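You operate a simulated robot arm through the tools that you are given. There is no shell and no other tool. Be economical: measure what you need, move in short steps, check, and stop when the job is done.

You run a simulated two-armed robot. Do the job below in one go: nothing can be reset, and whatever is moved stays where it is left.

## Task
Size the onions on the rollers and put the OVER 55 mm onion into the crate on the mat.
Fine: open the orange stop bar before cranking; the other two stay in their bays; crank back home and close the bar.
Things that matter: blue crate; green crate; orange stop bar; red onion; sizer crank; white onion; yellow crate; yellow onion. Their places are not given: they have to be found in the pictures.

The check looks at the end state, three seconds after you hand in, the way a careful person would. Anything else that was tipped, shoved, dropped, spilled or broken makes it a failure.

## Robot
Two 7-joint arms with fingered hands on one trunk that stands fixed in place. Base frame: the origin is at the foot of the trunk, x ahead of it, y to its left, z up. Lengths are in mm, angles in rad, forces in N, time in s.
The left shoulder is at [70, 139, 1058], the right one opposite. Payload 3.9 kg a hand.
Tool frame (each hand has its own): the origin (TCP) lies between the finger pads and is the grasp point; the fingertips stand 29 mm ahead of it; z points along the fingers, y is the line along which they close. Largest opening 100 mm; the body of the gripper starts 34 mm behind the TCP. The gripper is a hand of 5 fingers: y runs from the thumb to the fingers, the wrist lies at [-15, -105, -177] in the tool frame.
Orientation is told as [roll, pitch, yaw] about the base's x, y, z axes, in that order, counted from this pose: with the fingers straight down and the wrist toward the robot, the tool's x, y and z point along [0, 1, 0], [1, 0, 0] and [0, 0, -1] of the base frame.

## Interface
- The arms move only by the tool arm_command. It takes "left_deltas", "right_deltas" or both (then of equal length, played together; a hand with none holds still); each is a list of rows, each an object of numbers (a shift or turn left out is 0): "x", "y", "z": the shift along the tool's x, y, z in m; "ax", "ay", "az": the turn, a rotation vector about the tool's x, y, z in rad. In form: [{"x": .., "y": .., "z": .., "ax": .., "ay": .., "az": ..}, ...]. A call has 1 to 20 rows; each row is the pose to reach, as a shift and turn from the pose commanded when the call began, along the tool's axes at that moment. Rows are played at 5 a second. More than 50 mm and 0.15 rad between two rows, and nothing of the call is played. A pose out of reach is approached as far as the arm can. The call stops where the force on the tool passes 40 N (or 10 N more than at its start, if that is more) or the arm is blocked; 0.2 s more then pass. In this call time passes only in rows, and 0.2 s behind the last. The reply holds the time, the measured pose of the TCP, the force on the tool along the base axes, the opening and the grip force, in the units named above and with some noise, with the torque about the TCP (base axes, N m) and any sound that the robot's microphone picked up, and new pictures: "views" is both (left out), scene, wrist or none (wrist: the cameras of the hands that moved).
- Cameras (640 x 400 px; columns grow to the right, rows downward): "scene" is now at [132.9, 40.3, 1388.4]; the picture's right is [0.43, -0.90, 0.00], its down [-0.43, -0.21, -0.88] and it looks along [0.79, 0.38, -0.48] (base axes); focal length 294 px, centre (320, 200). "left" rides on the left gripper at [-66, -86, -121] in its tool frame; the picture's right is [-0.76, -0.31, 0.58], its down [0.59, -0.70, 0.40] and it looks along [0.28, 0.64, 0.71] (tool axes); focal length 247 px, centre (320, 200). "right" rides on the right gripper at [66, -86, -121] in its tool frame; the picture's right is [-0.76, 0.31, -0.58], its down [-0.59, -0.70, 0.40] and it looks along [-0.28, 0.64, 0.71] (tool axes); focal length 247 px, centre (320, 200).
- slide_trunk(by): slides the trunk up (or, below 0, down) by that many mm; the arms and the scene camera ride with it, the base frame stays. It gives what a move gives, with no picture.
- finger_targets(index, middle, ring, little, thumb_bend, thumb_turn, hand): sets how far each is bent, from 0 (flat) to 1 (curled in); at 0.3 the hand is open as for a grip, at 0.7 the pads meet at the TCP. One left out holds its place. A second passes; each finger stops where it meets its share of the squeeze, and holds until it gets a number again. It is the only way to open and close the hand. It gives what a move gives, with no picture; readings hold the bend of each and the force on index, middle, ring, little, thumb and palm. thumb_turn goes from beside the hand (0) to across from the fingers (1), as for a grip.
- head_to(pan, tilt): turns the head with the scene camera to pan (to the left, within 1.501 rad either way) and tilt (down, from -0.506 to 1.204), counted from straight ahead of the robot. It gives what a move gives, and a new picture of the scene camera.
- pixel_to_xyz(camera, pixels): for up to 12 pixels [column, row] of the newest picture of that camera ("zoom" is the newest enlarged one), the place [x, y, z] in the base frame of the surface seen there, good to about 2 mm. It takes no simulated time.
- inspect(camera, box): a new picture of the part [left, top, right, bottom] of that camera's present view, enlarged. It takes no simulated time.
- job_done(): hands the job in; it is judged then, once.

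Work in short steps. Measure before you move; look again where a grasp or a placing could have gone wrong, and mend it. You have 80 turns and 200 pictures in all, those below and enlarged ones among them. Open the grippers and draw the arms clear of the work before you hand the job in, unless the task says otherwise; then end with one line.

The tools are called as a command line: name --argument value ..., lists and objects as JSON in quotes. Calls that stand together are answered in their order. arm_command: Moves the arms, as the interface text tells. Its arguments: {"type":"object","properties":{"left_deltas":{"type":"array"},"right_deltas":{"type":"array"},"views":{"type":"string","enum":["both","scene","wrist","none"]}},"required":[]} The other tools are called the same way: slide_trunk (by) slides the trunk up or down; finger_targets (index, middle, ring, little, thumb_bend, thumb_turn, hand) moves the fingers one by one; head_to (pan, tilt) turns the head that bears the scene camera; pixel_to_xyz (camera, pixels) gives the place of the surface under pixels of a picture; inspect (camera, box) takes an enlarged picture of a part of a camera's view; job_done () hands the job in.

At the start:

```text
clock: 0.0
left_position: [466.8, 403.3, 1175.7]
left_orientation: [0.0, 0.001, 0.399]
left_wrist_force: [-0.1, 0.3, 0.7]
left_wrist_torque: [-0.01, -0.01, -0.01]
left_opening: 99.8
left_grip_force: 0.0
left_shape: jaw
left_bend: [0.3, 0.3, 0.3, 0.3, 0.3, 0.98]
left_finger forces: [0.1, 0.1, 0.1, 0.1, 0.0, 0.1]
right_position: [597.3, 0.4, 1182.8]
right_orientation: [0.0, 0.001, 0.399]
right_wrist_force: [-0.1, 0.2, 1.1]
right_wrist_torque: [0.0, 0.0, -0.01]
right_opening: 99.7
right_grip_force: 0.1
right_shape: jaw
right_bend: [0.3, 0.3, 0.3, 0.3, 0.3, 0.98]
right_finger forces: [0.0, 0.0, 0.1, 0.0, 0.0, 0.0]
trunk travel left (down, up): [-700.0, 140.0]
head pan, tilt: [0.445, 0.503]
```

scene: 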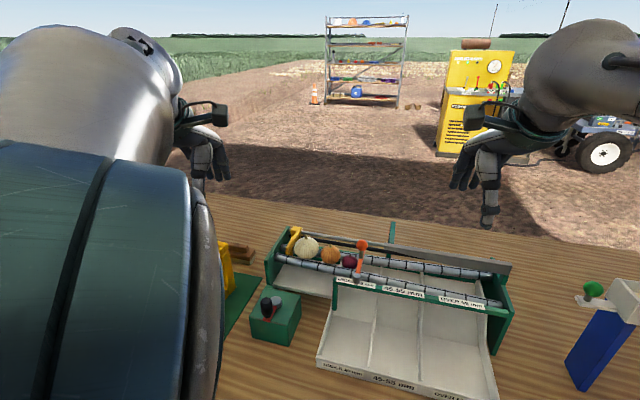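
right: 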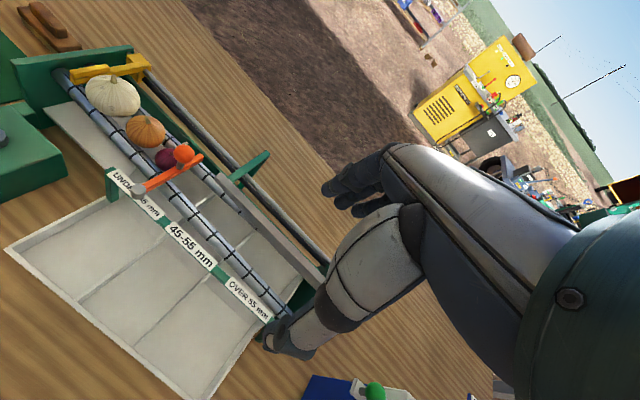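
left: 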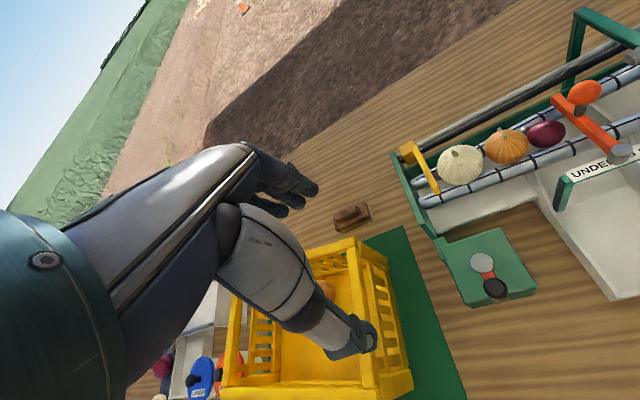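

The scene shows the sizer at about (390,290), with onions near (310,245)-(350,262), the orange stop bar at (360,255) and a crank box at (275,315). I'll look around with the head first and measure the main points.

inspect --camera "scene" --box '[230, 210, 530, 400]'

inspect --camera "left" --box '[380, 0, 640, 320]'

pixel_to_xyz --camera "scene" --pixels '[[307, 246], [330, 254], [349, 262], [361, 243], [356, 276], [266, 305], [292, 240], [278, 255], [510, 275], [503, 300], [410, 380], [240, 280]]'

pixel_to_xyz --camera "left" --pixels '[[461, 163], [507, 146], [546, 133], [585, 92], [618, 151], [481, 262], [495, 287], [420, 165], [345, 245], [400, 375], [240, 370], [350, 215]]'

head_to --pan 0.9 --tilt 0.8

```text
2.11 times, centred on (380, 305) of scene
```

zoom: 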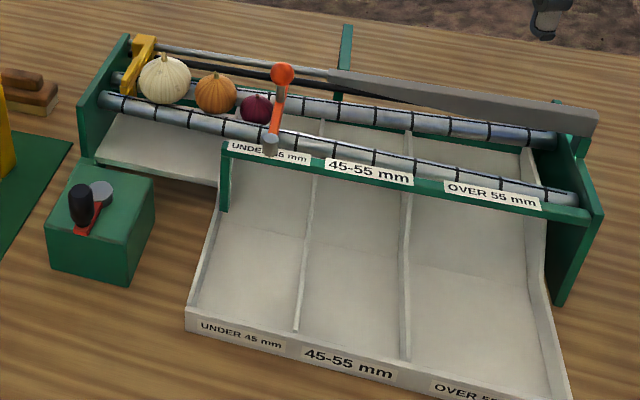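

```text
1.25 times, centred on (510, 160) of left
```

zoom: 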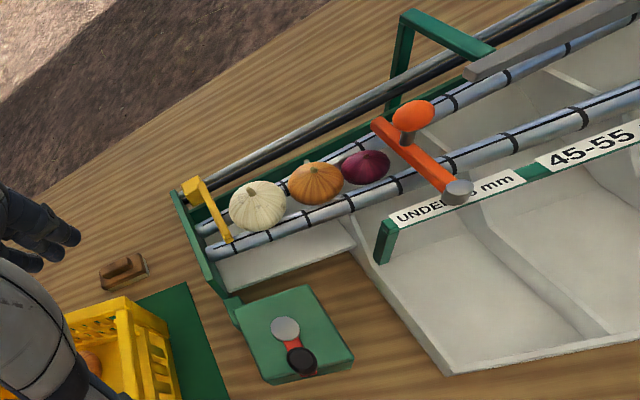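

```text
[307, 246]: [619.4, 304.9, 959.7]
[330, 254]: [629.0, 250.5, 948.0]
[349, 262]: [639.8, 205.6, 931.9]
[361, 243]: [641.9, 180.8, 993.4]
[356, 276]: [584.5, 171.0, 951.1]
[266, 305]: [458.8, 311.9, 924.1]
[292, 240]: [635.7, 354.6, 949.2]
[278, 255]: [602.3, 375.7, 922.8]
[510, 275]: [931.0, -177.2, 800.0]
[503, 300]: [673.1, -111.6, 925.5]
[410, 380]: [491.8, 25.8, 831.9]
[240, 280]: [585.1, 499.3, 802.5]
```

```text
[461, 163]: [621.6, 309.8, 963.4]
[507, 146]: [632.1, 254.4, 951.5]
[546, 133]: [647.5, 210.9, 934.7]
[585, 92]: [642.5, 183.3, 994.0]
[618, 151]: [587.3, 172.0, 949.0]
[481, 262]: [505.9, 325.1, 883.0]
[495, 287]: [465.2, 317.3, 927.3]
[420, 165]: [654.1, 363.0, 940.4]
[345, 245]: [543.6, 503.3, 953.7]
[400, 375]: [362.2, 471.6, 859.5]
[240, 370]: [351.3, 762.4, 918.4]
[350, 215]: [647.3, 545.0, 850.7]
```

```text
clock: 0.9
left_position: [466.8, 403.8, 1175.4]
left_orientation: [0.001, 0.0, 0.397]
left_wrist_force: [1.0, -0.2, -0.3]
left_wrist_torque: [0.02, 0.01, 0.0]
left_opening: 99.7
left_grip_force: 0.2
left_shape: jaw
left_bend: [0.3, 0.3, 0.3, 0.3, 0.3, 0.98]
left_finger forces: [0.0, 0.1, 0.0, 0.0, 0.1, 0.0]
right_position: [596.0, -0.1, 1183.6]
right_orientation: [0.0, 0.0, 0.398]
right_wrist_force: [-0.5, -0.2, -0.6]
right_wrist_torque: [-0.01, -0.03, -0.03]
right_opening: 99.9
right_grip_force: 0.0
right_shape: jaw
right_bend: [0.3, 0.3, 0.3, 0.3, 0.3, 0.98]
right_finger forces: [0.0, 0.0, 0.0, 0.0, 0.0, 0.0]
trunk travel left (down, up): [-700.0, 140.0]
head pan, tilt: [0.901, 0.799]
```

scene: 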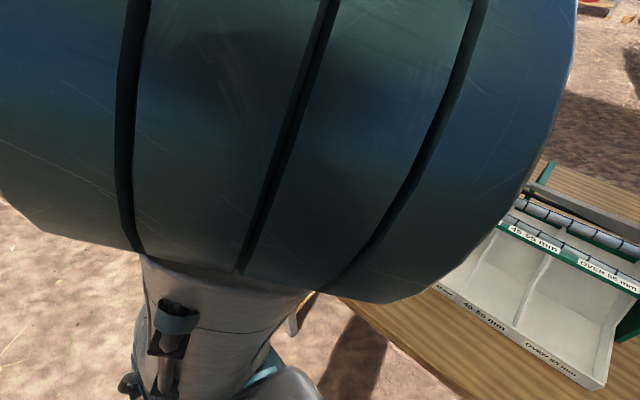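

The table top measures about z=800. Next I look to the right side, and zoom the crate in the left wrist camera.

head_to --pan 0.0 --tilt 0.75

inspect --camera "left" --box '[140, 180, 460, 400]'

inspect --camera "right" --box '[40, 20, 240, 260]'

```text
clock: 2.1
left_position: [465.3, 403.8, 1173.7]
left_orientation: [-0.001, 0.001, 0.398]
left_wrist_force: [0.0, 0.2, 0.7]
left_wrist_torque: [-0.02, 0.01, -0.02]
left_opening: 99.8
left_grip_force: 0.0
left_shape: jaw
left_bend: [0.3, 0.3, 0.3, 0.3, 0.3, 0.98]
left_finger forces: [0.0, 0.1, 0.1, 0.0, 0.0, 0.1]
right_position: [597.8, -0.1, 1184.6]
right_orientation: [0.001, 0.0, 0.398]
right_wrist_force: [-1.3, 0.4, 0.3]
right_wrist_torque: [0.02, 0.03, -0.01]
right_opening: 99.8
right_grip_force: 0.1
right_shape: jaw
right_bend: [0.3, 0.3, 0.3, 0.3, 0.3, 0.98]
right_finger forces: [0.0, 0.1, 0.0, 0.0, 0.0, 0.0]
trunk travel left (down, up): [-700.0, 140.0]
head pan, tilt: [0.0, 0.75]
```

scene: 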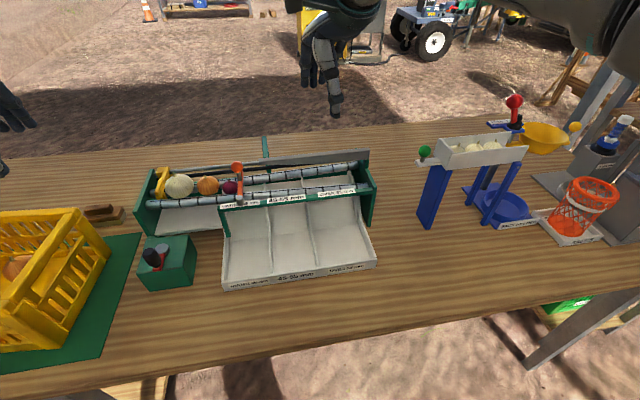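

```text
1.82 times, centred on (300, 290) of left
```

zoom: 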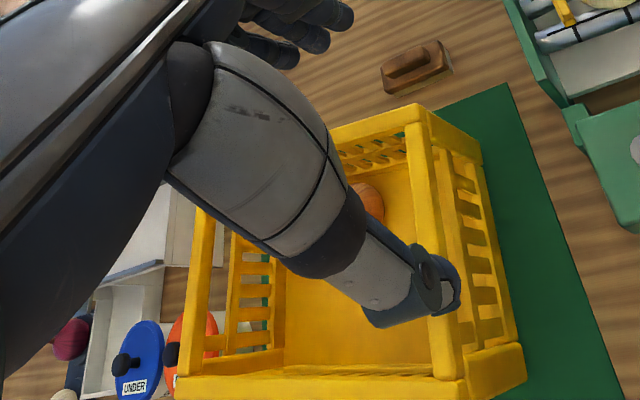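

```text
1.67 times, centred on (140, 140) of right
```

zoom: 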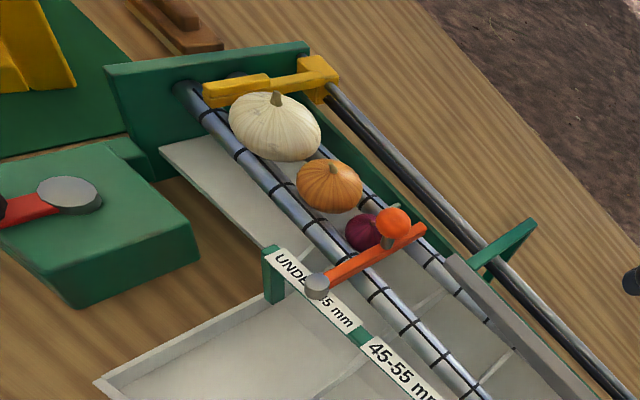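

The yellow crate stands on the green mat at left; blue and green crates aren't on the mat. Now zoom on the crank and stop bar from the scene camera.

inspect --camera "scene" --box '[120, 150, 280, 300]'

pixel_to_xyz --camera "scene" --pixels '[[150, 254], [161, 245], [160, 268], [150, 244], [192, 240], [195, 270], [139, 262], [237, 167], [240, 203], [70, 212], [20, 340], [105, 240]]'

inspect --camera "scene" --box '[0, 180, 160, 380]'

```text
2.67 times, centred on (200, 225) of scene
```

zoom: 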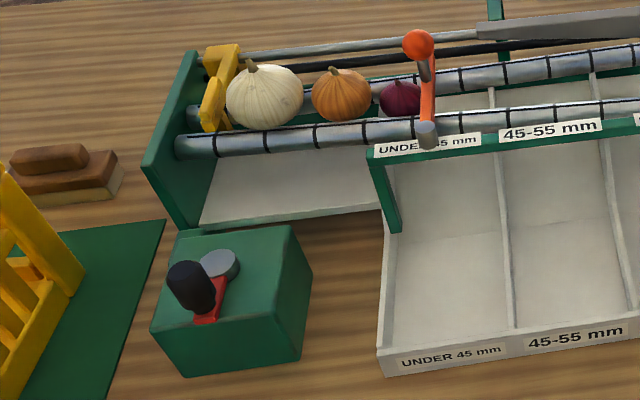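

```text
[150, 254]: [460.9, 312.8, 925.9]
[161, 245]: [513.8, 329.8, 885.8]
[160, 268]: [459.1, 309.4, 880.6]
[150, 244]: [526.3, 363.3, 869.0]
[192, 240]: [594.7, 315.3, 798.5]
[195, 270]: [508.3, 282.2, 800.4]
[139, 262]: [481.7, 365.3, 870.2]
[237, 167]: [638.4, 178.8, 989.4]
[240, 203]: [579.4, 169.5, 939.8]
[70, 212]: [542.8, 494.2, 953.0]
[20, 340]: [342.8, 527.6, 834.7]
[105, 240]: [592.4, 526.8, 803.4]
```

```text
2.00 times, centred on (80, 280) of scene
```

zoom: 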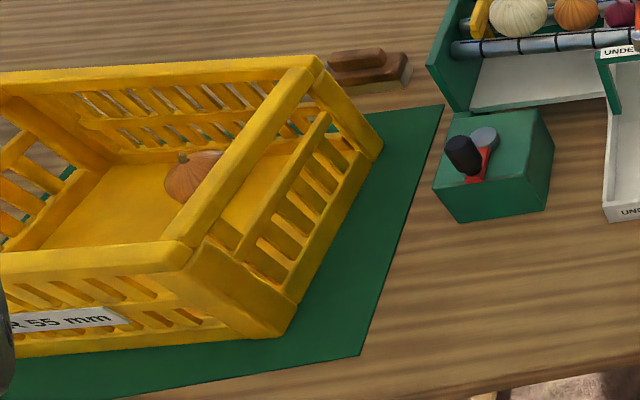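

The yellow crate bears the "…R 55 mm" label. The orange knob is at about (640,180,990) with its hub at (582,170,945); the crank knob is near (461,313,905) and its hub near (513,330,886). I move the right arm clear and bring the left above the orange knob.

arm_command --left_deltas '[{"x": -0.0389, "y": 0.0104, "z": 0.0121}, {"x": -0.0778, "y": 0.0208, "z": 0.0242}, {"x": -0.1167, "y": 0.0312, "z": 0.0363}, {"x": -0.1556, "y": 0.0416, "z": 0.0484}, {"x": -0.1945, "y": 0.052, "z": 0.0605}, {"x": -0.2334, "y": 0.0624, "z": 0.0726}, {"x": -0.2726, "y": 0.073, "z": 0.085}]' --right_deltas '[{"x": -0.0301, "y": -0.0204}, {"x": -0.0602, "y": -0.0408}, {"x": -0.0903, "y": -0.0612}, {"x": -0.1204, "y": -0.0816}, {"x": -0.1505, "y": -0.102}, {"x": -0.1806, "y": -0.1224}, {"x": -0.2107, "y": -0.1428}]' --views "both"

```text
clock: 3.7
left_position: [641.1, 182.1, 1095.7]
left_orientation: [-0.018, -0.002, 0.4]
left_wrist_force: [-0.9, -0.1, -0.4]
left_wrist_torque: [0.0, 0.0, 0.0]
left_opening: 99.7
left_grip_force: 0.0
left_shape: jaw
left_bend: [0.3, 0.3, 0.3, 0.3, 0.3, 0.98]
left_finger forces: [0.0, 0.0, 0.0, 0.0, 0.0, 0.0]
right_position: [546.7, -253.2, 1183.0]
right_orientation: [0.002, 0.0, 0.398]
right_wrist_force: [-1.2, 0.4, -0.2]
right_wrist_torque: [0.0, 0.02, -0.03]
right_opening: 99.8
right_grip_force: 0.1
right_shape: jaw
right_bend: [0.3, 0.3, 0.3, 0.3, 0.3, 0.98]
right_finger forces: [0.0, 0.0, 0.0, 0.0, 0.1, 0.1]
trunk travel left (down, up): [-700.0, 140.0]
head pan, tilt: [0.0, 0.75]
```

scene: 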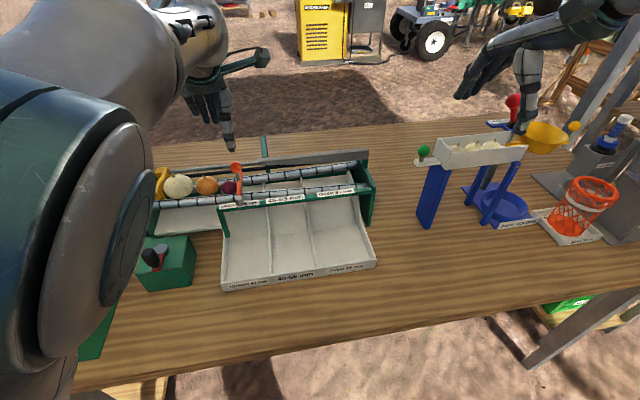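
right: 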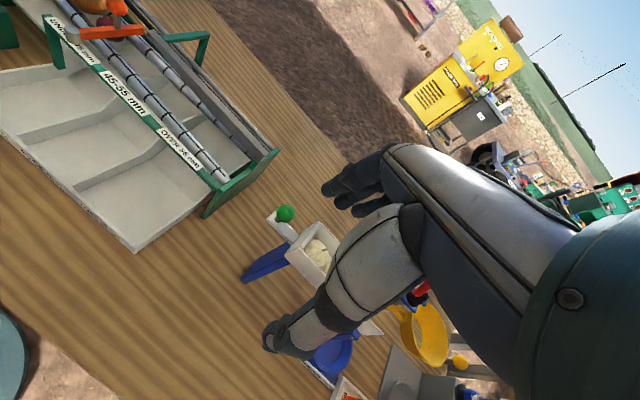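
left: 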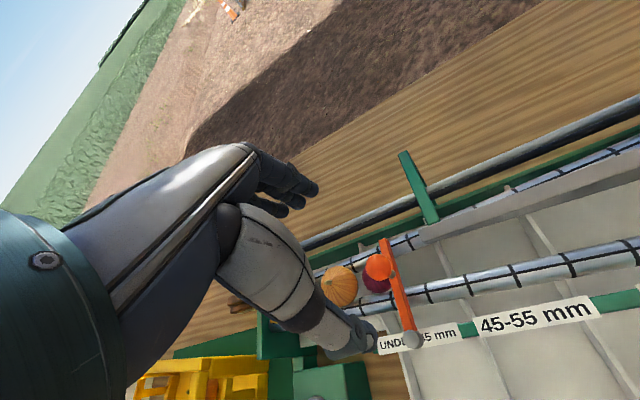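

The left hand is above the knob, which shows at (377,266) in the left view, with the hub at (411,340). I measure the bar precisely and take a close look.

inspect --camera "left" --box '[300, 220, 460, 370]'

pixel_to_xyz --camera "left" --pixels '[[377, 266], [411, 340], [387, 245], [400, 310], [338, 285], [425, 180], [440, 236], [370, 280]]'

```text
2.67 times, centred on (380, 295) of left
```

zoom: 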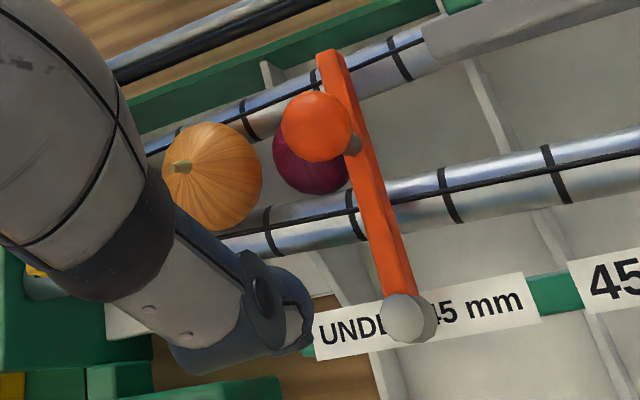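

```text
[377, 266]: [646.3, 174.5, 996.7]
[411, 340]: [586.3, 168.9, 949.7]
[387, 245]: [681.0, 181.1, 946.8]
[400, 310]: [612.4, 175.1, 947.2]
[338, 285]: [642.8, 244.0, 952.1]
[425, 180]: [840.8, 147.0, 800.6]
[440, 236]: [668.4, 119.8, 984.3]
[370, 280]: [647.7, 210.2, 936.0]
```

Ball is near (644,177,985), bar top z≈947. I check the grey plate behind it for clearance before gripping.

pixel_to_xyz --camera "left" --pixels '[[424, 232], [423, 240], [450, 225], [450, 235], [500, 205], [500, 217], [560, 170], [560, 190], [405, 245], [377, 256], [383, 275], [400, 342]]'

inspect --camera "scene" --box '[190, 120, 390, 245]'

```text
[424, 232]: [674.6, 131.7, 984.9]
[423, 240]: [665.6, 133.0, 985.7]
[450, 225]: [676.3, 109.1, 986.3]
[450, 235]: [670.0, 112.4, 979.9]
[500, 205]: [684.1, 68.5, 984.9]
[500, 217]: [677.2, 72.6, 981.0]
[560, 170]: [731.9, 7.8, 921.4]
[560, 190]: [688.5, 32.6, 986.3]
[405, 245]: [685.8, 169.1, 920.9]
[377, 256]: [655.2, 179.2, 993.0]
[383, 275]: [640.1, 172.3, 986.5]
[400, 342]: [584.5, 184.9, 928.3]
```

```text
3.20 times, centred on (290, 182) of scene
```

zoom: 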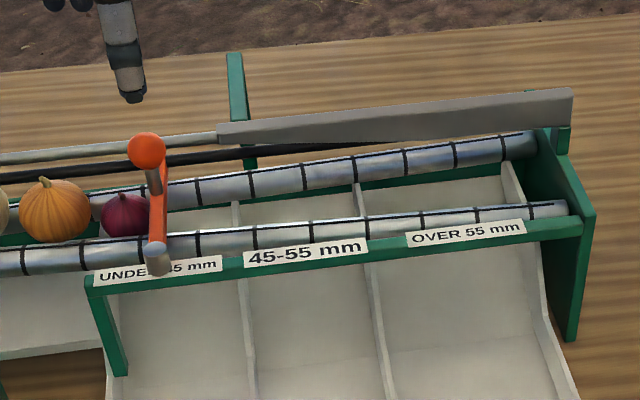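

The plate edge (x≈666 at y≈132, top z 985) would be hit by a wide grip, so I'll push the ball from its left side with the closed fingertip bundle. I close the fingers first and shift beside the ball, still high.

finger_targets --hand "left" --index 0.7 --middle 0.7 --ring 0.7 --little 0.7 --thumb_bend 0.7

arm_command --left_deltas '[{"x": 0.0175, "y": 0.0081, "az": 0.133}, {"x": 0.035, "y": 0.0163, "az": 0.267}, {"x": 0.0526, "y": 0.0244, "az": 0.4}, {"x": 0.0526, "y": 0.0244, "z": 0.03, "az": 0.4}]' --views "both"

```text
clock: 4.7
left_position: [641.0, 186.3, 1090.7]
left_orientation: [-0.015, 0.003, 0.407]
left_wrist_force: [0.4, 0.1, 0.4]
left_wrist_torque: [0.0, -0.01, 0.03]
left_opening: 1.7
left_grip_force: 0.0
left_shape: fingers
left_bend: [0.7, 0.7, 0.7, 0.7, 0.7, 0.98]
left_finger forces: [0.1, 0.0, 0.0, 0.0, 0.1, 0.0]
right_position: [547.8, -252.4, 1184.7]
right_orientation: [0.0, 0.0, 0.398]
right_wrist_force: [-0.2, -0.8, -0.8]
right_wrist_torque: [0.02, 0.01, -0.01]
right_opening: 99.7
right_grip_force: 0.0
right_shape: jaw
right_bend: [0.3, 0.3, 0.3, 0.3, 0.3, 0.98]
right_finger forces: [0.0, 0.1, 0.0, 0.0, 0.0, 0.0]
trunk travel left (down, up): [-700.0, 140.0]
head pan, tilt: [0.0, 0.75]
```

```text
clock: 5.7
left_position: [643.0, 239.1, 1060.0]
left_orientation: [0.002, 0.003, -0.004]
left_wrist_force: [0.7, -0.6, -0.4]
left_wrist_torque: [0.0, 0.01, 0.02]
left_opening: 1.6
left_grip_force: 0.0
left_shape: fingers
left_bend: [0.7, 0.7, 0.7, 0.7, 0.7, 0.98]
left_finger forces: [0.0, 0.0, 0.0, 0.0, 0.0, 0.0]
right_position: [547.0, -251.5, 1184.4]
right_orientation: [0.0, 0.0, 0.398]
right_wrist_force: [-0.1, 0.2, 0.7]
right_wrist_torque: [-0.04, 0.02, 0.01]
right_opening: 99.8
right_grip_force: 0.0
right_shape: jaw
right_bend: [0.3, 0.3, 0.3, 0.3, 0.3, 0.98]
right_finger forces: [0.0, 0.1, 0.0, 0.1, 0.0, 0.0]
trunk travel left (down, up): [-700.0, 140.0]
head pan, tilt: [0.0, 0.75]
```

scene: 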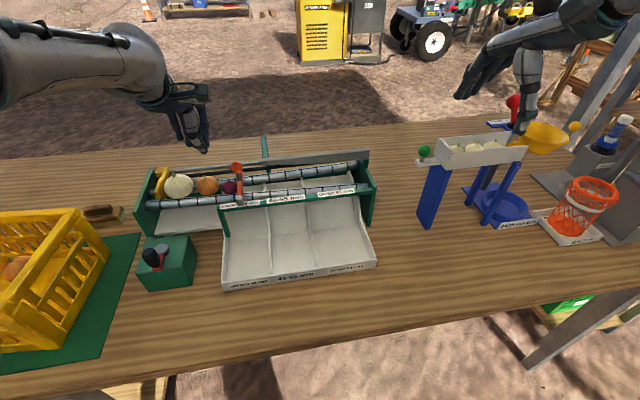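
left: 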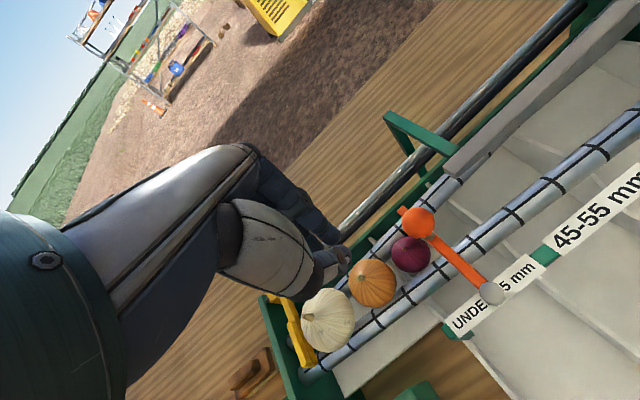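

The bundle hovers above and left of the ball; I measure the fingertip place and onion tops before lowering.

inspect --camera "left" --box '[220, 140, 460, 370]'

pixel_to_xyz --camera "left" --pixels '[[346, 258], [335, 275], [325, 235], [300, 235], [320, 265], [325, 310], [330, 297], [370, 268], [418, 222], [408, 245]]'

inspect --camera "scene" --box '[140, 70, 280, 220]'

```text
1.74 times, centred on (340, 255) of left
```

zoom: 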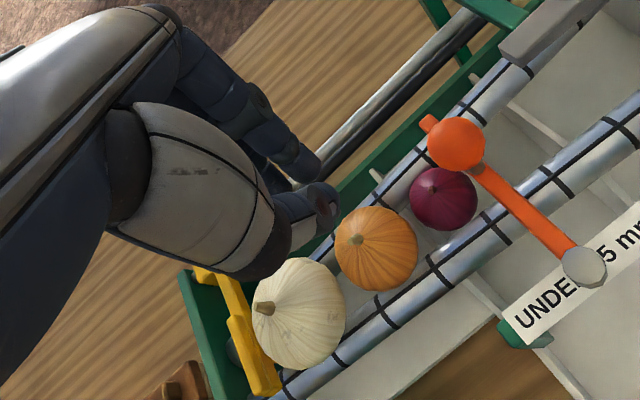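

```text
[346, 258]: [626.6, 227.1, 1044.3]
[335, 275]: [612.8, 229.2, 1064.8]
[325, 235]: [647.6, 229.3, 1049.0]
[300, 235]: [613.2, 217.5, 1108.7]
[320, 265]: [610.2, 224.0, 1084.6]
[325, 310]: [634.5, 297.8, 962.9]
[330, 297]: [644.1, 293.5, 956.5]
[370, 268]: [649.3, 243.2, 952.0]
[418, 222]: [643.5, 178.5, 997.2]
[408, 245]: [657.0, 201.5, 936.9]
```

```text
2.67 times, centred on (210, 145) of scene
```

zoom: 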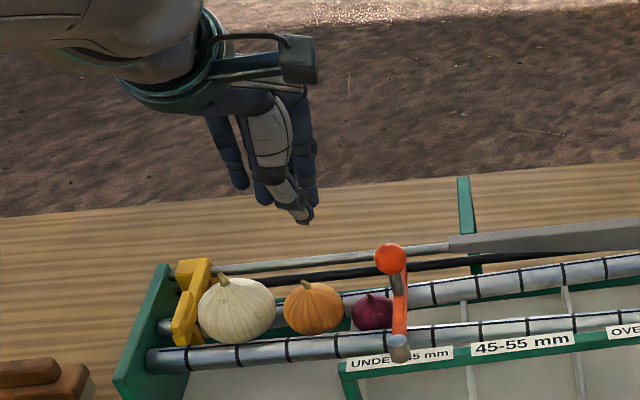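

Index and thumb lead on the right edge at y≈227, tips at z≈1033. I lower by 62 mm beside the ball.

arm_command --left_deltas '[{"z": 0.031}, {"x": -0.008, "z": 0.062}]' --views "both"

inspect --camera "left" --box '[220, 140, 460, 370]'

inspect --camera "scene" --box '[140, 110, 260, 220]'

```text
clock: 6.3
left_position: [644.3, 230.5, 997.3]
left_orientation: [0.002, 0.001, -0.001]
left_wrist_force: [-0.7, 0.2, -0.2]
left_wrist_torque: [0.0, 0.05, 0.02]
left_opening: 1.7
left_grip_force: 0.1
left_shape: fingers
left_bend: [0.7, 0.7, 0.7, 0.7, 0.7, 0.98]
left_finger forces: [0.1, 0.0, 0.1, 0.1, 0.0, 0.0]
right_position: [548.5, -250.2, 1184.9]
right_orientation: [-0.001, 0.001, 0.398]
right_wrist_force: [-0.5, -0.9, 0.4]
right_wrist_torque: [0.03, 0.03, -0.01]
right_opening: 99.9
right_grip_force: 0.1
right_shape: jaw
right_bend: [0.3, 0.3, 0.3, 0.3, 0.3, 0.98]
right_finger forces: [0.1, 0.0, 0.1, 0.0, 0.1, 0.0]
trunk travel left (down, up): [-700.0, 140.0]
head pan, tilt: [0.0, 0.75]
```

scene: 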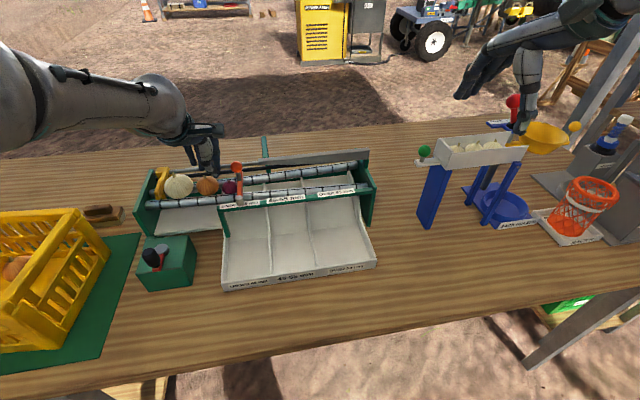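
left: 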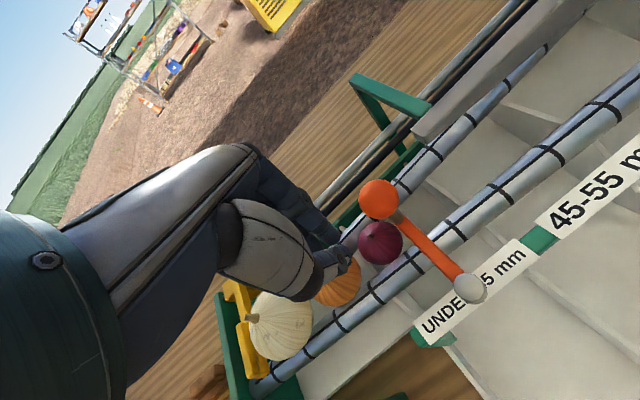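

```text
1.74 times, centred on (340, 255) of left
```

zoom: 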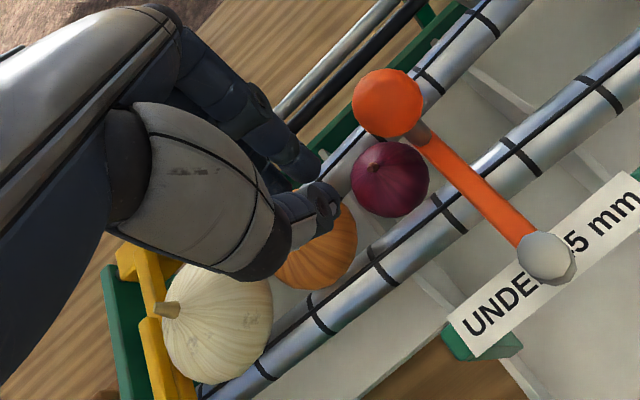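

```text
3.64 times, centred on (200, 165) of scene
```

zoom: 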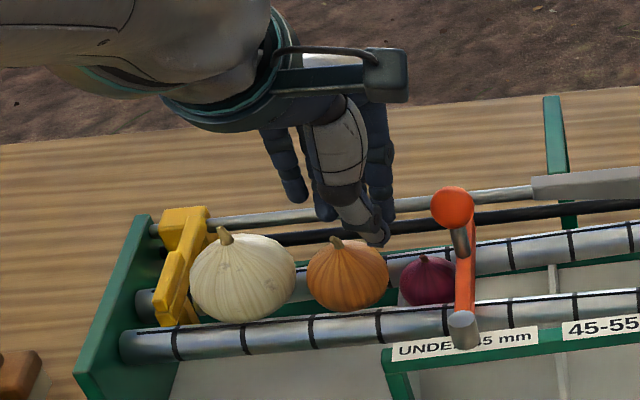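

The bundle is level with the ball, 15 mm to its left. I push along the first 30° of the arc and see whether the bar swings.

arm_command --left_deltas '[{"x": -0.015}, {"x": -0.025}, {"x": -0.0315}, {"x": -0.0395, "y": 0.002, "az": 0.07}, {"x": -0.0475, "y": 0.004, "az": 0.14}, {"x": -0.0645, "y": 0.005, "az": 0.28}]' --views "both"

inspect --camera "scene" --box '[160, 110, 300, 220]'

```text
clock: 7.7
left_position: [648.1, 167.3, 997.6]
left_orientation: [0.0, 0.0, -0.283]
left_wrist_force: [0.5, -0.5, -0.3]
left_wrist_torque: [0.04, -0.02, 0.05]
left_opening: 1.6
left_grip_force: 0.1
left_shape: fingers
left_bend: [0.7, 0.7, 0.7, 0.7, 0.7, 0.98]
left_finger forces: [0.2, 0.0, 0.0, 0.0, 0.1, 0.0]
right_position: [547.6, -250.5, 1183.6]
right_orientation: [0.001, 0.0, 0.398]
right_wrist_force: [-0.2, 0.0, -0.4]
right_wrist_torque: [0.01, -0.01, 0.01]
right_opening: 100.2
right_grip_force: 0.2
right_shape: jaw
right_bend: [0.3, 0.3, 0.3, 0.3, 0.3, 0.98]
right_finger forces: [0.1, 0.0, 0.0, 0.0, 0.0, 0.0]
trunk travel left (down, up): [-700.0, 140.0]
head pan, tilt: [0.0, 0.75]
```

scene: 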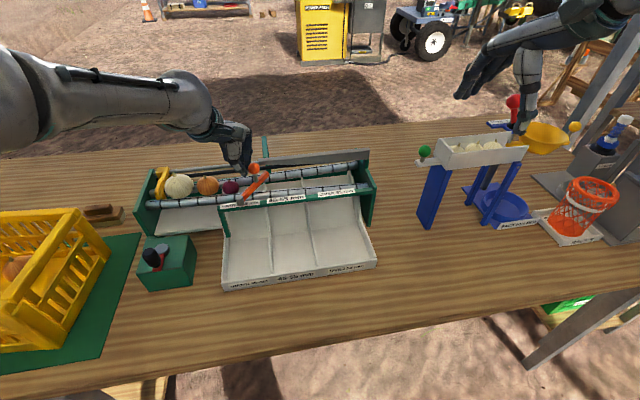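
left: 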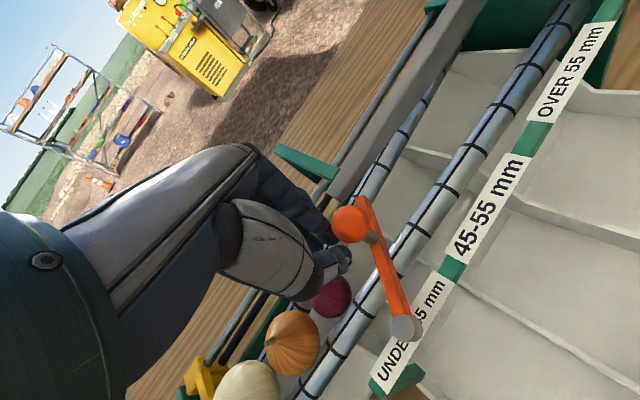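

```text
3.64 times, centred on (230, 165) of scene
```

zoom: 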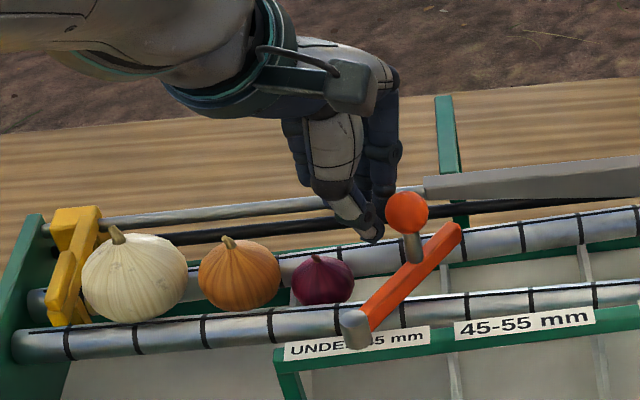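

The bar swings freely with the push. I carry on along the arc to about 95°.

arm_command --left_deltas '[{"x": -0.0167, "y": 0.0034, "az": 0.12}, {"x": -0.033, "y": 0.0009, "az": 0.25}, {"x": -0.0486, "y": -0.0061, "az": 0.38}, {"x": -0.062, "y": -0.0168, "az": 0.52}, {"x": -0.0688, "y": -0.0258, "az": 0.62}]' --views "both"

inspect --camera "scene" --box '[160, 110, 300, 220]'

```text
clock: 8.9
left_position: [608.5, 109.1, 998.3]
left_orientation: [-0.002, -0.004, -0.899]
left_wrist_force: [23.5, 7.1, 2.3]
left_wrist_torque: [0.12, -0.31, -0.14]
left_opening: 7.1
left_grip_force: 11.7
left_shape: fingers
left_bend: [0.67, 0.69, 0.7, 0.7, 0.7, 1.0]
left_finger forces: [4.0, 0.1, 0.0, 0.1, 19.0, 0.0]
right_position: [551.5, -249.5, 1182.1]
right_orientation: [0.0, 0.003, 0.398]
right_wrist_force: [0.9, 0.0, -0.3]
right_wrist_torque: [-0.03, 0.02, 0.01]
right_opening: 99.7
right_grip_force: 0.1
right_shape: jaw
right_bend: [0.3, 0.3, 0.3, 0.3, 0.3, 0.98]
right_finger forces: [0.1, 0.1, 0.0, 0.0, 0.0, 0.0]
trunk travel left (down, up): [-700.0, 140.0]
head pan, tilt: [0.0, 0.75]
```

scene: 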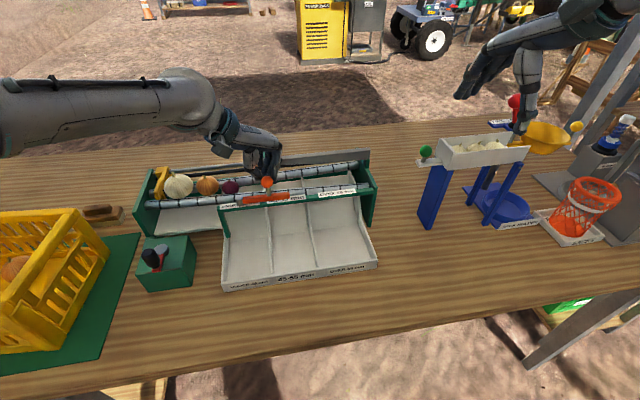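
left: 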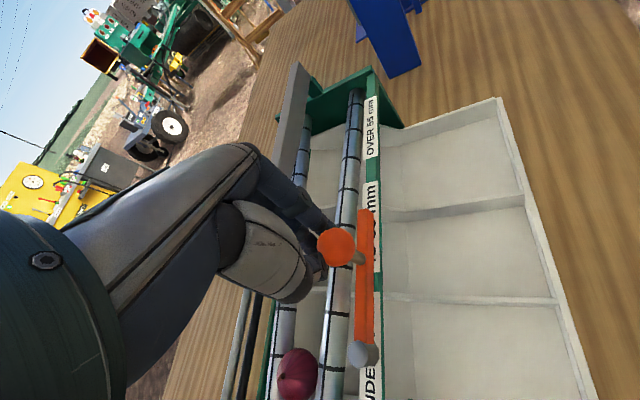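

```text
3.64 times, centred on (230, 165) of scene
```

zoom: 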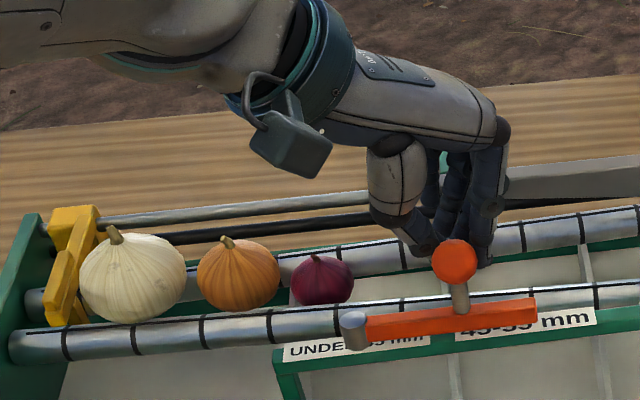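

The bar hit its stop at the full-open position (24 N), lying along the label strip. I back off, rise and carry the hand over to the crank knob at (462,313).

arm_command --left_deltas '[{"x": 0.015}, {"x": 0.02, "z": -0.045}, {"x": 0.02, "z": -0.09}, {"x": 0.02, "y": -0.036, "z": -0.09, "az": -0.13}, {"x": 0.02, "y": -0.072, "z": -0.09, "az": -0.26}, {"x": 0.02, "y": -0.108, "z": -0.09, "az": -0.39}, {"x": 0.019, "y": -0.144, "z": -0.09, "az": -0.52}, {"x": 0.019, "y": -0.18, "z": -0.09, "az": -0.65}, {"x": 0.018, "y": -0.215, "z": -0.09, "az": -0.78}, {"x": 0.018, "y": -0.25, "z": -0.09, "az": -0.9}]' --views "both"

inspect --camera "left" --box '[260, 180, 500, 400]'

```text
clock: 11.1
left_position: [459.2, 316.3, 1089.8]
left_orientation: [0.001, -0.002, 0.002]
left_wrist_force: [-1.5, 1.1, 0.1]
left_wrist_torque: [-0.02, 0.01, 0.02]
left_opening: 1.7
left_grip_force: 0.1
left_shape: fingers
left_bend: [0.7, 0.7, 0.7, 0.7, 0.7, 0.98]
left_finger forces: [0.0, 0.0, 0.0, 0.1, 0.0, 0.0]
right_position: [547.5, -248.7, 1185.2]
right_orientation: [-0.002, 0.0, 0.398]
right_wrist_force: [0.5, 0.6, 1.0]
right_wrist_torque: [0.0, -0.01, -0.02]
right_opening: 99.7
right_grip_force: 0.1
right_shape: jaw
right_bend: [0.3, 0.3, 0.3, 0.3, 0.3, 0.98]
right_finger forces: [0.0, 0.0, 0.0, 0.0, 0.1, 0.1]
trunk travel left (down, up): [-700.0, 140.0]
head pan, tilt: [0.0, 0.75]
```

scene: 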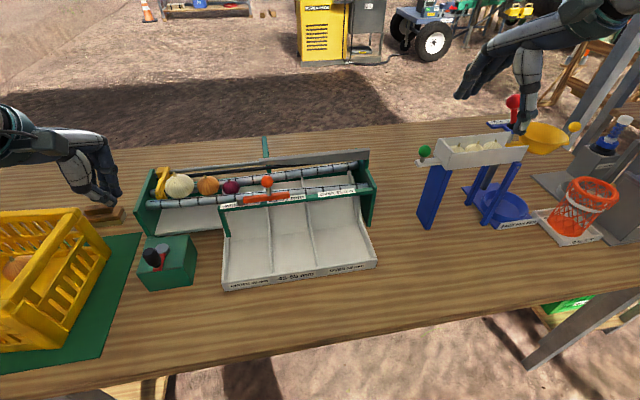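
left: 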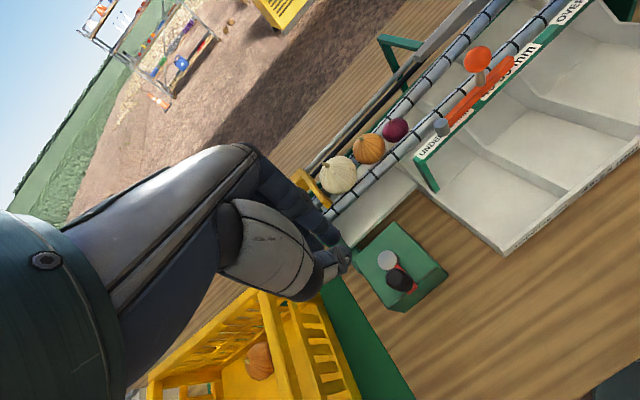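

```text
1.82 times, centred on (380, 290) of left
```

zoom: 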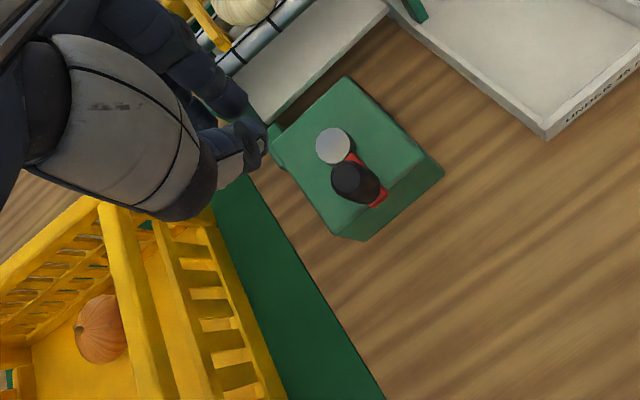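

The bar stays open, with knob at (268,182). I measure the crank hub (387,260) and black knob (398,278) in the left view.

pixel_to_xyz --camera "left" --pixels '[[387, 260], [382, 260], [392, 260], [387, 266], [396, 277], [391, 277], [400, 277], [397, 272], [397, 284], [409, 288], [410, 262], [420, 275]]'

pixel_to_xyz --camera "zoom" --pixels '[[333, 146], [318, 150], [348, 142], [350, 180], [336, 183], [366, 176], [383, 195], [375, 190]]'

finger_targets --hand "left" --index 0.3 --middle 0.3 --ring 0.3 --little 0.3 --thumb_bend 0.3

```text
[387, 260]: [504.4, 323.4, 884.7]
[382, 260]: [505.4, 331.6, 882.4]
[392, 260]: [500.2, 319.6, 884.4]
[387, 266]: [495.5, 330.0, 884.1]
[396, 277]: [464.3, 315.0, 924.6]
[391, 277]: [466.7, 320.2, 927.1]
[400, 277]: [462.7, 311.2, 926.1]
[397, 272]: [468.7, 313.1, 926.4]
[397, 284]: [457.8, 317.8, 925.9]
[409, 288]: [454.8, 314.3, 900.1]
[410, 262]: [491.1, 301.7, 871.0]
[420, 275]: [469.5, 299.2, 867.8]
```

```text
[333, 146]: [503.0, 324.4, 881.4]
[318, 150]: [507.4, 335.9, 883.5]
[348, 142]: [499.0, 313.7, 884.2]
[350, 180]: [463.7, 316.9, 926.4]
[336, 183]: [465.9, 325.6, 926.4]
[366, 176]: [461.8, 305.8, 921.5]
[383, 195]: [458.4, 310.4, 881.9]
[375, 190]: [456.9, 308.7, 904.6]
```

```text
clock: 12.1
left_position: [460.1, 314.9, 1089.8]
left_orientation: [0.002, 0.0, -0.002]
left_wrist_force: [0.5, -0.2, -0.1]
left_wrist_torque: [0.02, 0.0, -0.01]
left_opening: 98.4
left_grip_force: 0.1
left_shape: fingers
left_bend: [0.3, 0.3, 0.3, 0.3, 0.3, 0.98]
left_finger forces: [0.0, 0.1, 0.0, 0.1, 0.0, 0.0]
right_position: [546.1, -250.5, 1185.1]
right_orientation: [0.0, 0.001, 0.398]
right_wrist_force: [-0.1, -0.2, -0.3]
right_wrist_torque: [0.03, 0.0, 0.0]
right_opening: 99.9
right_grip_force: 0.1
right_shape: jaw
right_bend: [0.3, 0.3, 0.3, 0.3, 0.3, 0.98]
right_finger forces: [0.1, 0.1, 0.0, 0.0, 0.0, 0.0]
trunk travel left (down, up): [-700.0, 140.0]
head pan, tilt: [0.0, 0.75]
```

Hub centre ≈(503,325), knob ≈(464,315), z 884–927, crank radius ≈40. I turn the hand to yaw 0.8 (fingers away from the roller frame) and lower to z≈1000 above the knob.

arm_command --left_deltas '[{"z": 0.015, "az": -0.134}, {"z": 0.03, "az": -0.267}, {"z": 0.045, "az": -0.4}, {"z": 0.06, "az": -0.534}, {"z": 0.075, "az": -0.667}, {"z": 0.09, "az": -0.8}]' --views "both"

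inspect --camera "scene" --box '[40, 150, 260, 310]'

```text
clock: 13.5
left_position: [459.8, 316.0, 997.1]
left_orientation: [-0.001, 0.0, 0.802]
left_wrist_force: [-0.7, 0.5, 0.6]
left_wrist_torque: [-0.01, 0.01, 0.0]
left_opening: 98.6
left_grip_force: 0.1
left_shape: fingers
left_bend: [0.3, 0.3, 0.3, 0.3, 0.3, 0.98]
left_finger forces: [0.0, 0.0, 0.0, 0.1, 0.1, 0.0]
right_position: [546.4, -252.4, 1184.6]
right_orientation: [0.0, 0.0, 0.399]
right_wrist_force: [0.5, -0.1, 0.6]
right_wrist_torque: [0.02, 0.0, 0.01]
right_opening: 99.6
right_grip_force: 0.0
right_shape: jaw
right_bend: [0.3, 0.3, 0.3, 0.3, 0.3, 0.98]
right_finger forces: [0.1, 0.0, 0.1, 0.0, 0.0, 0.0]
trunk travel left (down, up): [-700.0, 140.0]
head pan, tilt: [0.0, 0.75]
```

scene: 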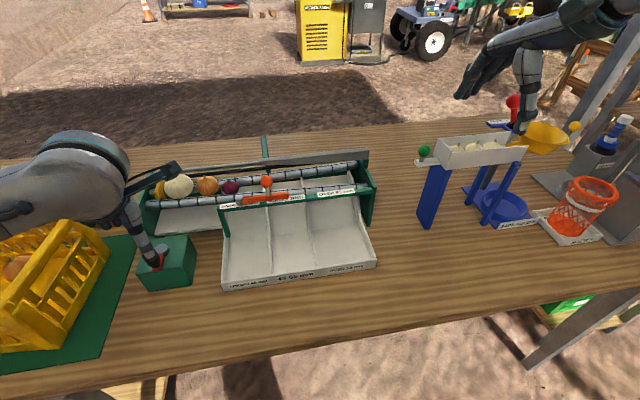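
left: 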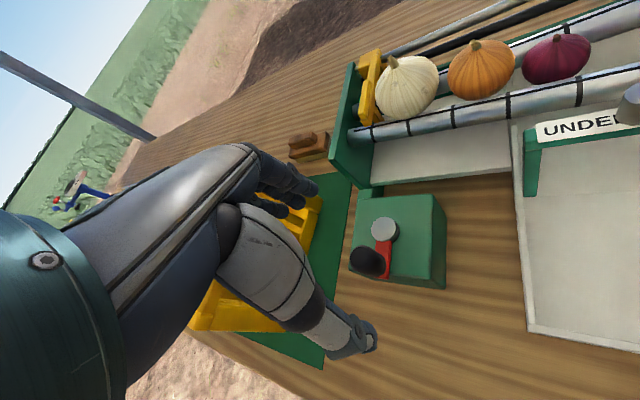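

```text
2.50 times, centred on (150, 230) of scene
```

zoom: 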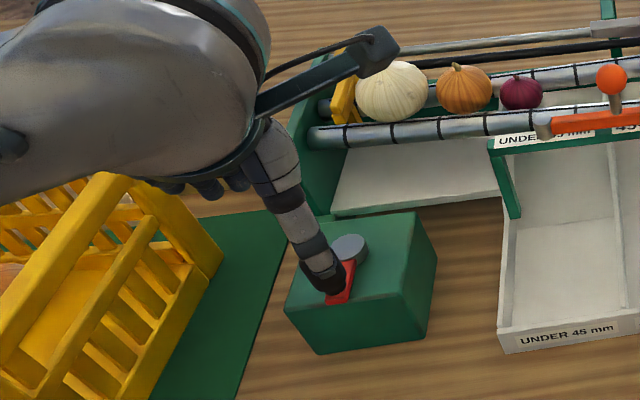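

The open hand straddles the knob; the crate rim is ≥150 mm away. I lower to z≈919.

arm_command --left_deltas '[{"x": -0.0018, "y": 0.001, "z": 0.04}, {"x": -0.0036, "y": 0.002, "z": 0.077}]' --views "both"

inspect --camera "scene" --box '[80, 180, 240, 310]'

inspect --camera "left" --box '[240, 150, 440, 370]'

```text
clock: 14.1
left_position: [463.6, 315.0, 921.8]
left_orientation: [0.001, 0.0, 0.799]
left_wrist_force: [0.5, 0.1, 0.0]
left_wrist_torque: [0.01, 0.01, 0.03]
left_opening: 98.4
left_grip_force: 0.0
left_shape: fingers
left_bend: [0.3, 0.3, 0.3, 0.3, 0.3, 0.98]
left_finger forces: [0.0, 0.0, 0.1, 0.0, 0.1, 0.0]
right_position: [547.8, -252.5, 1184.3]
right_orientation: [0.002, 0.0, 0.397]
right_wrist_force: [-0.6, 0.2, 0.7]
right_wrist_torque: [0.01, 0.0, -0.02]
right_opening: 100.0
right_grip_force: 0.0
right_shape: jaw
right_bend: [0.3, 0.3, 0.3, 0.3, 0.3, 0.98]
right_finger forces: [0.1, 0.1, 0.0, 0.1, 0.0, 0.0]
trunk travel left (down, up): [-700.0, 140.0]
head pan, tilt: [0.0, 0.75]
```

scene: 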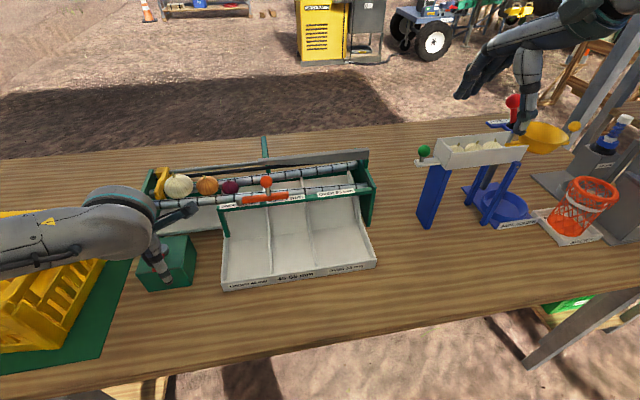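
left: 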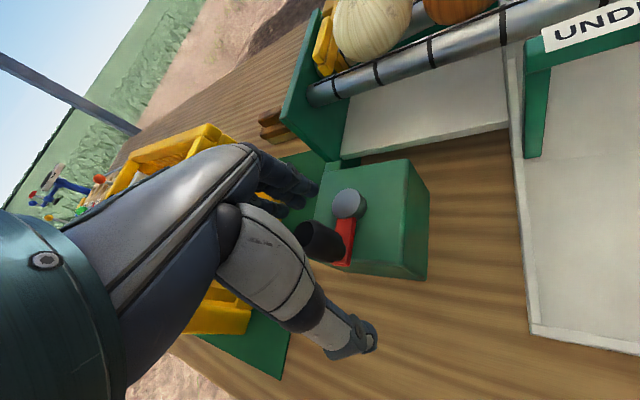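

```text
3.08 times, centred on (160, 245) of scene
```

zoom: 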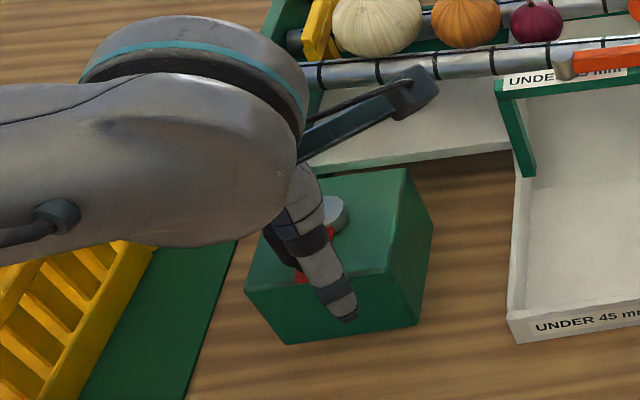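

```text
1.82 times, centred on (340, 260) of left
```

zoom: 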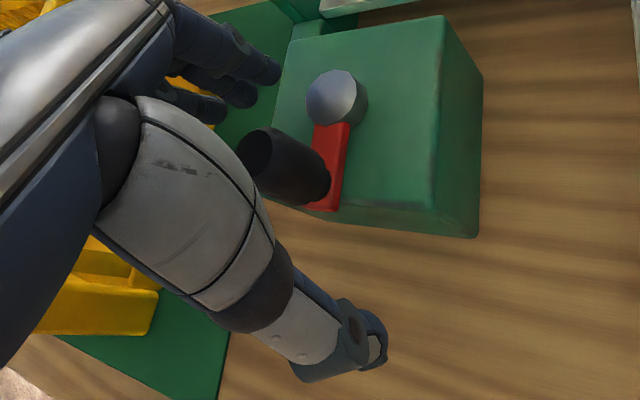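

The knob stands between thumb and fingers. I close to grip it.

finger_targets --hand "left" --index 0.68 --middle 0.68 --ring 0.68 --little 0.68 --thumb_bend 0.68

inspect --camera "left" --box '[240, 150, 440, 370]'

```text
clock: 15.1
left_position: [464.4, 316.5, 920.5]
left_orientation: [0.0, 0.001, 0.799]
left_wrist_force: [5.6, 5.4, -0.8]
left_wrist_torque: [0.15, -0.08, -0.01]
left_opening: 17.5
left_grip_force: 5.7
left_shape: fingers
left_bend: [0.62, 0.65, 0.68, 0.68, 0.66, 0.97]
left_finger forces: [6.0, 3.5, 0.0, 0.0, 2.1, 0.0]
right_position: [547.9, -251.2, 1184.6]
right_orientation: [0.001, -0.001, 0.399]
right_wrist_force: [-0.3, -0.2, 0.0]
right_wrist_torque: [-0.02, -0.02, 0.03]
right_opening: 99.8
right_grip_force: 0.0
right_shape: jaw
right_bend: [0.3, 0.3, 0.3, 0.3, 0.3, 0.98]
right_finger forces: [0.0, 0.0, 0.0, 0.0, 0.0, 0.0]
trunk travel left (down, up): [-700.0, 140.0]
head pan, tilt: [0.0, 0.75]
```

```text
1.82 times, centred on (340, 260) of left
```

zoom: 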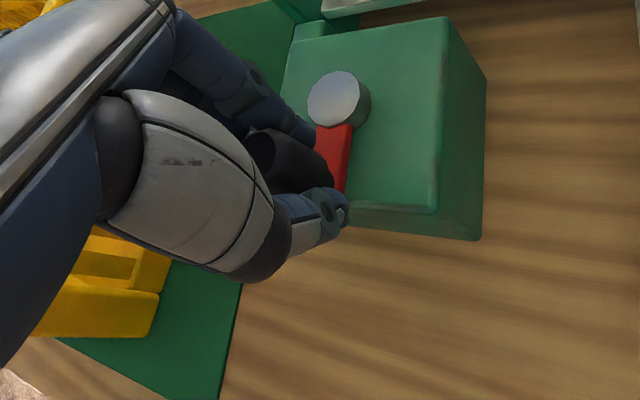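

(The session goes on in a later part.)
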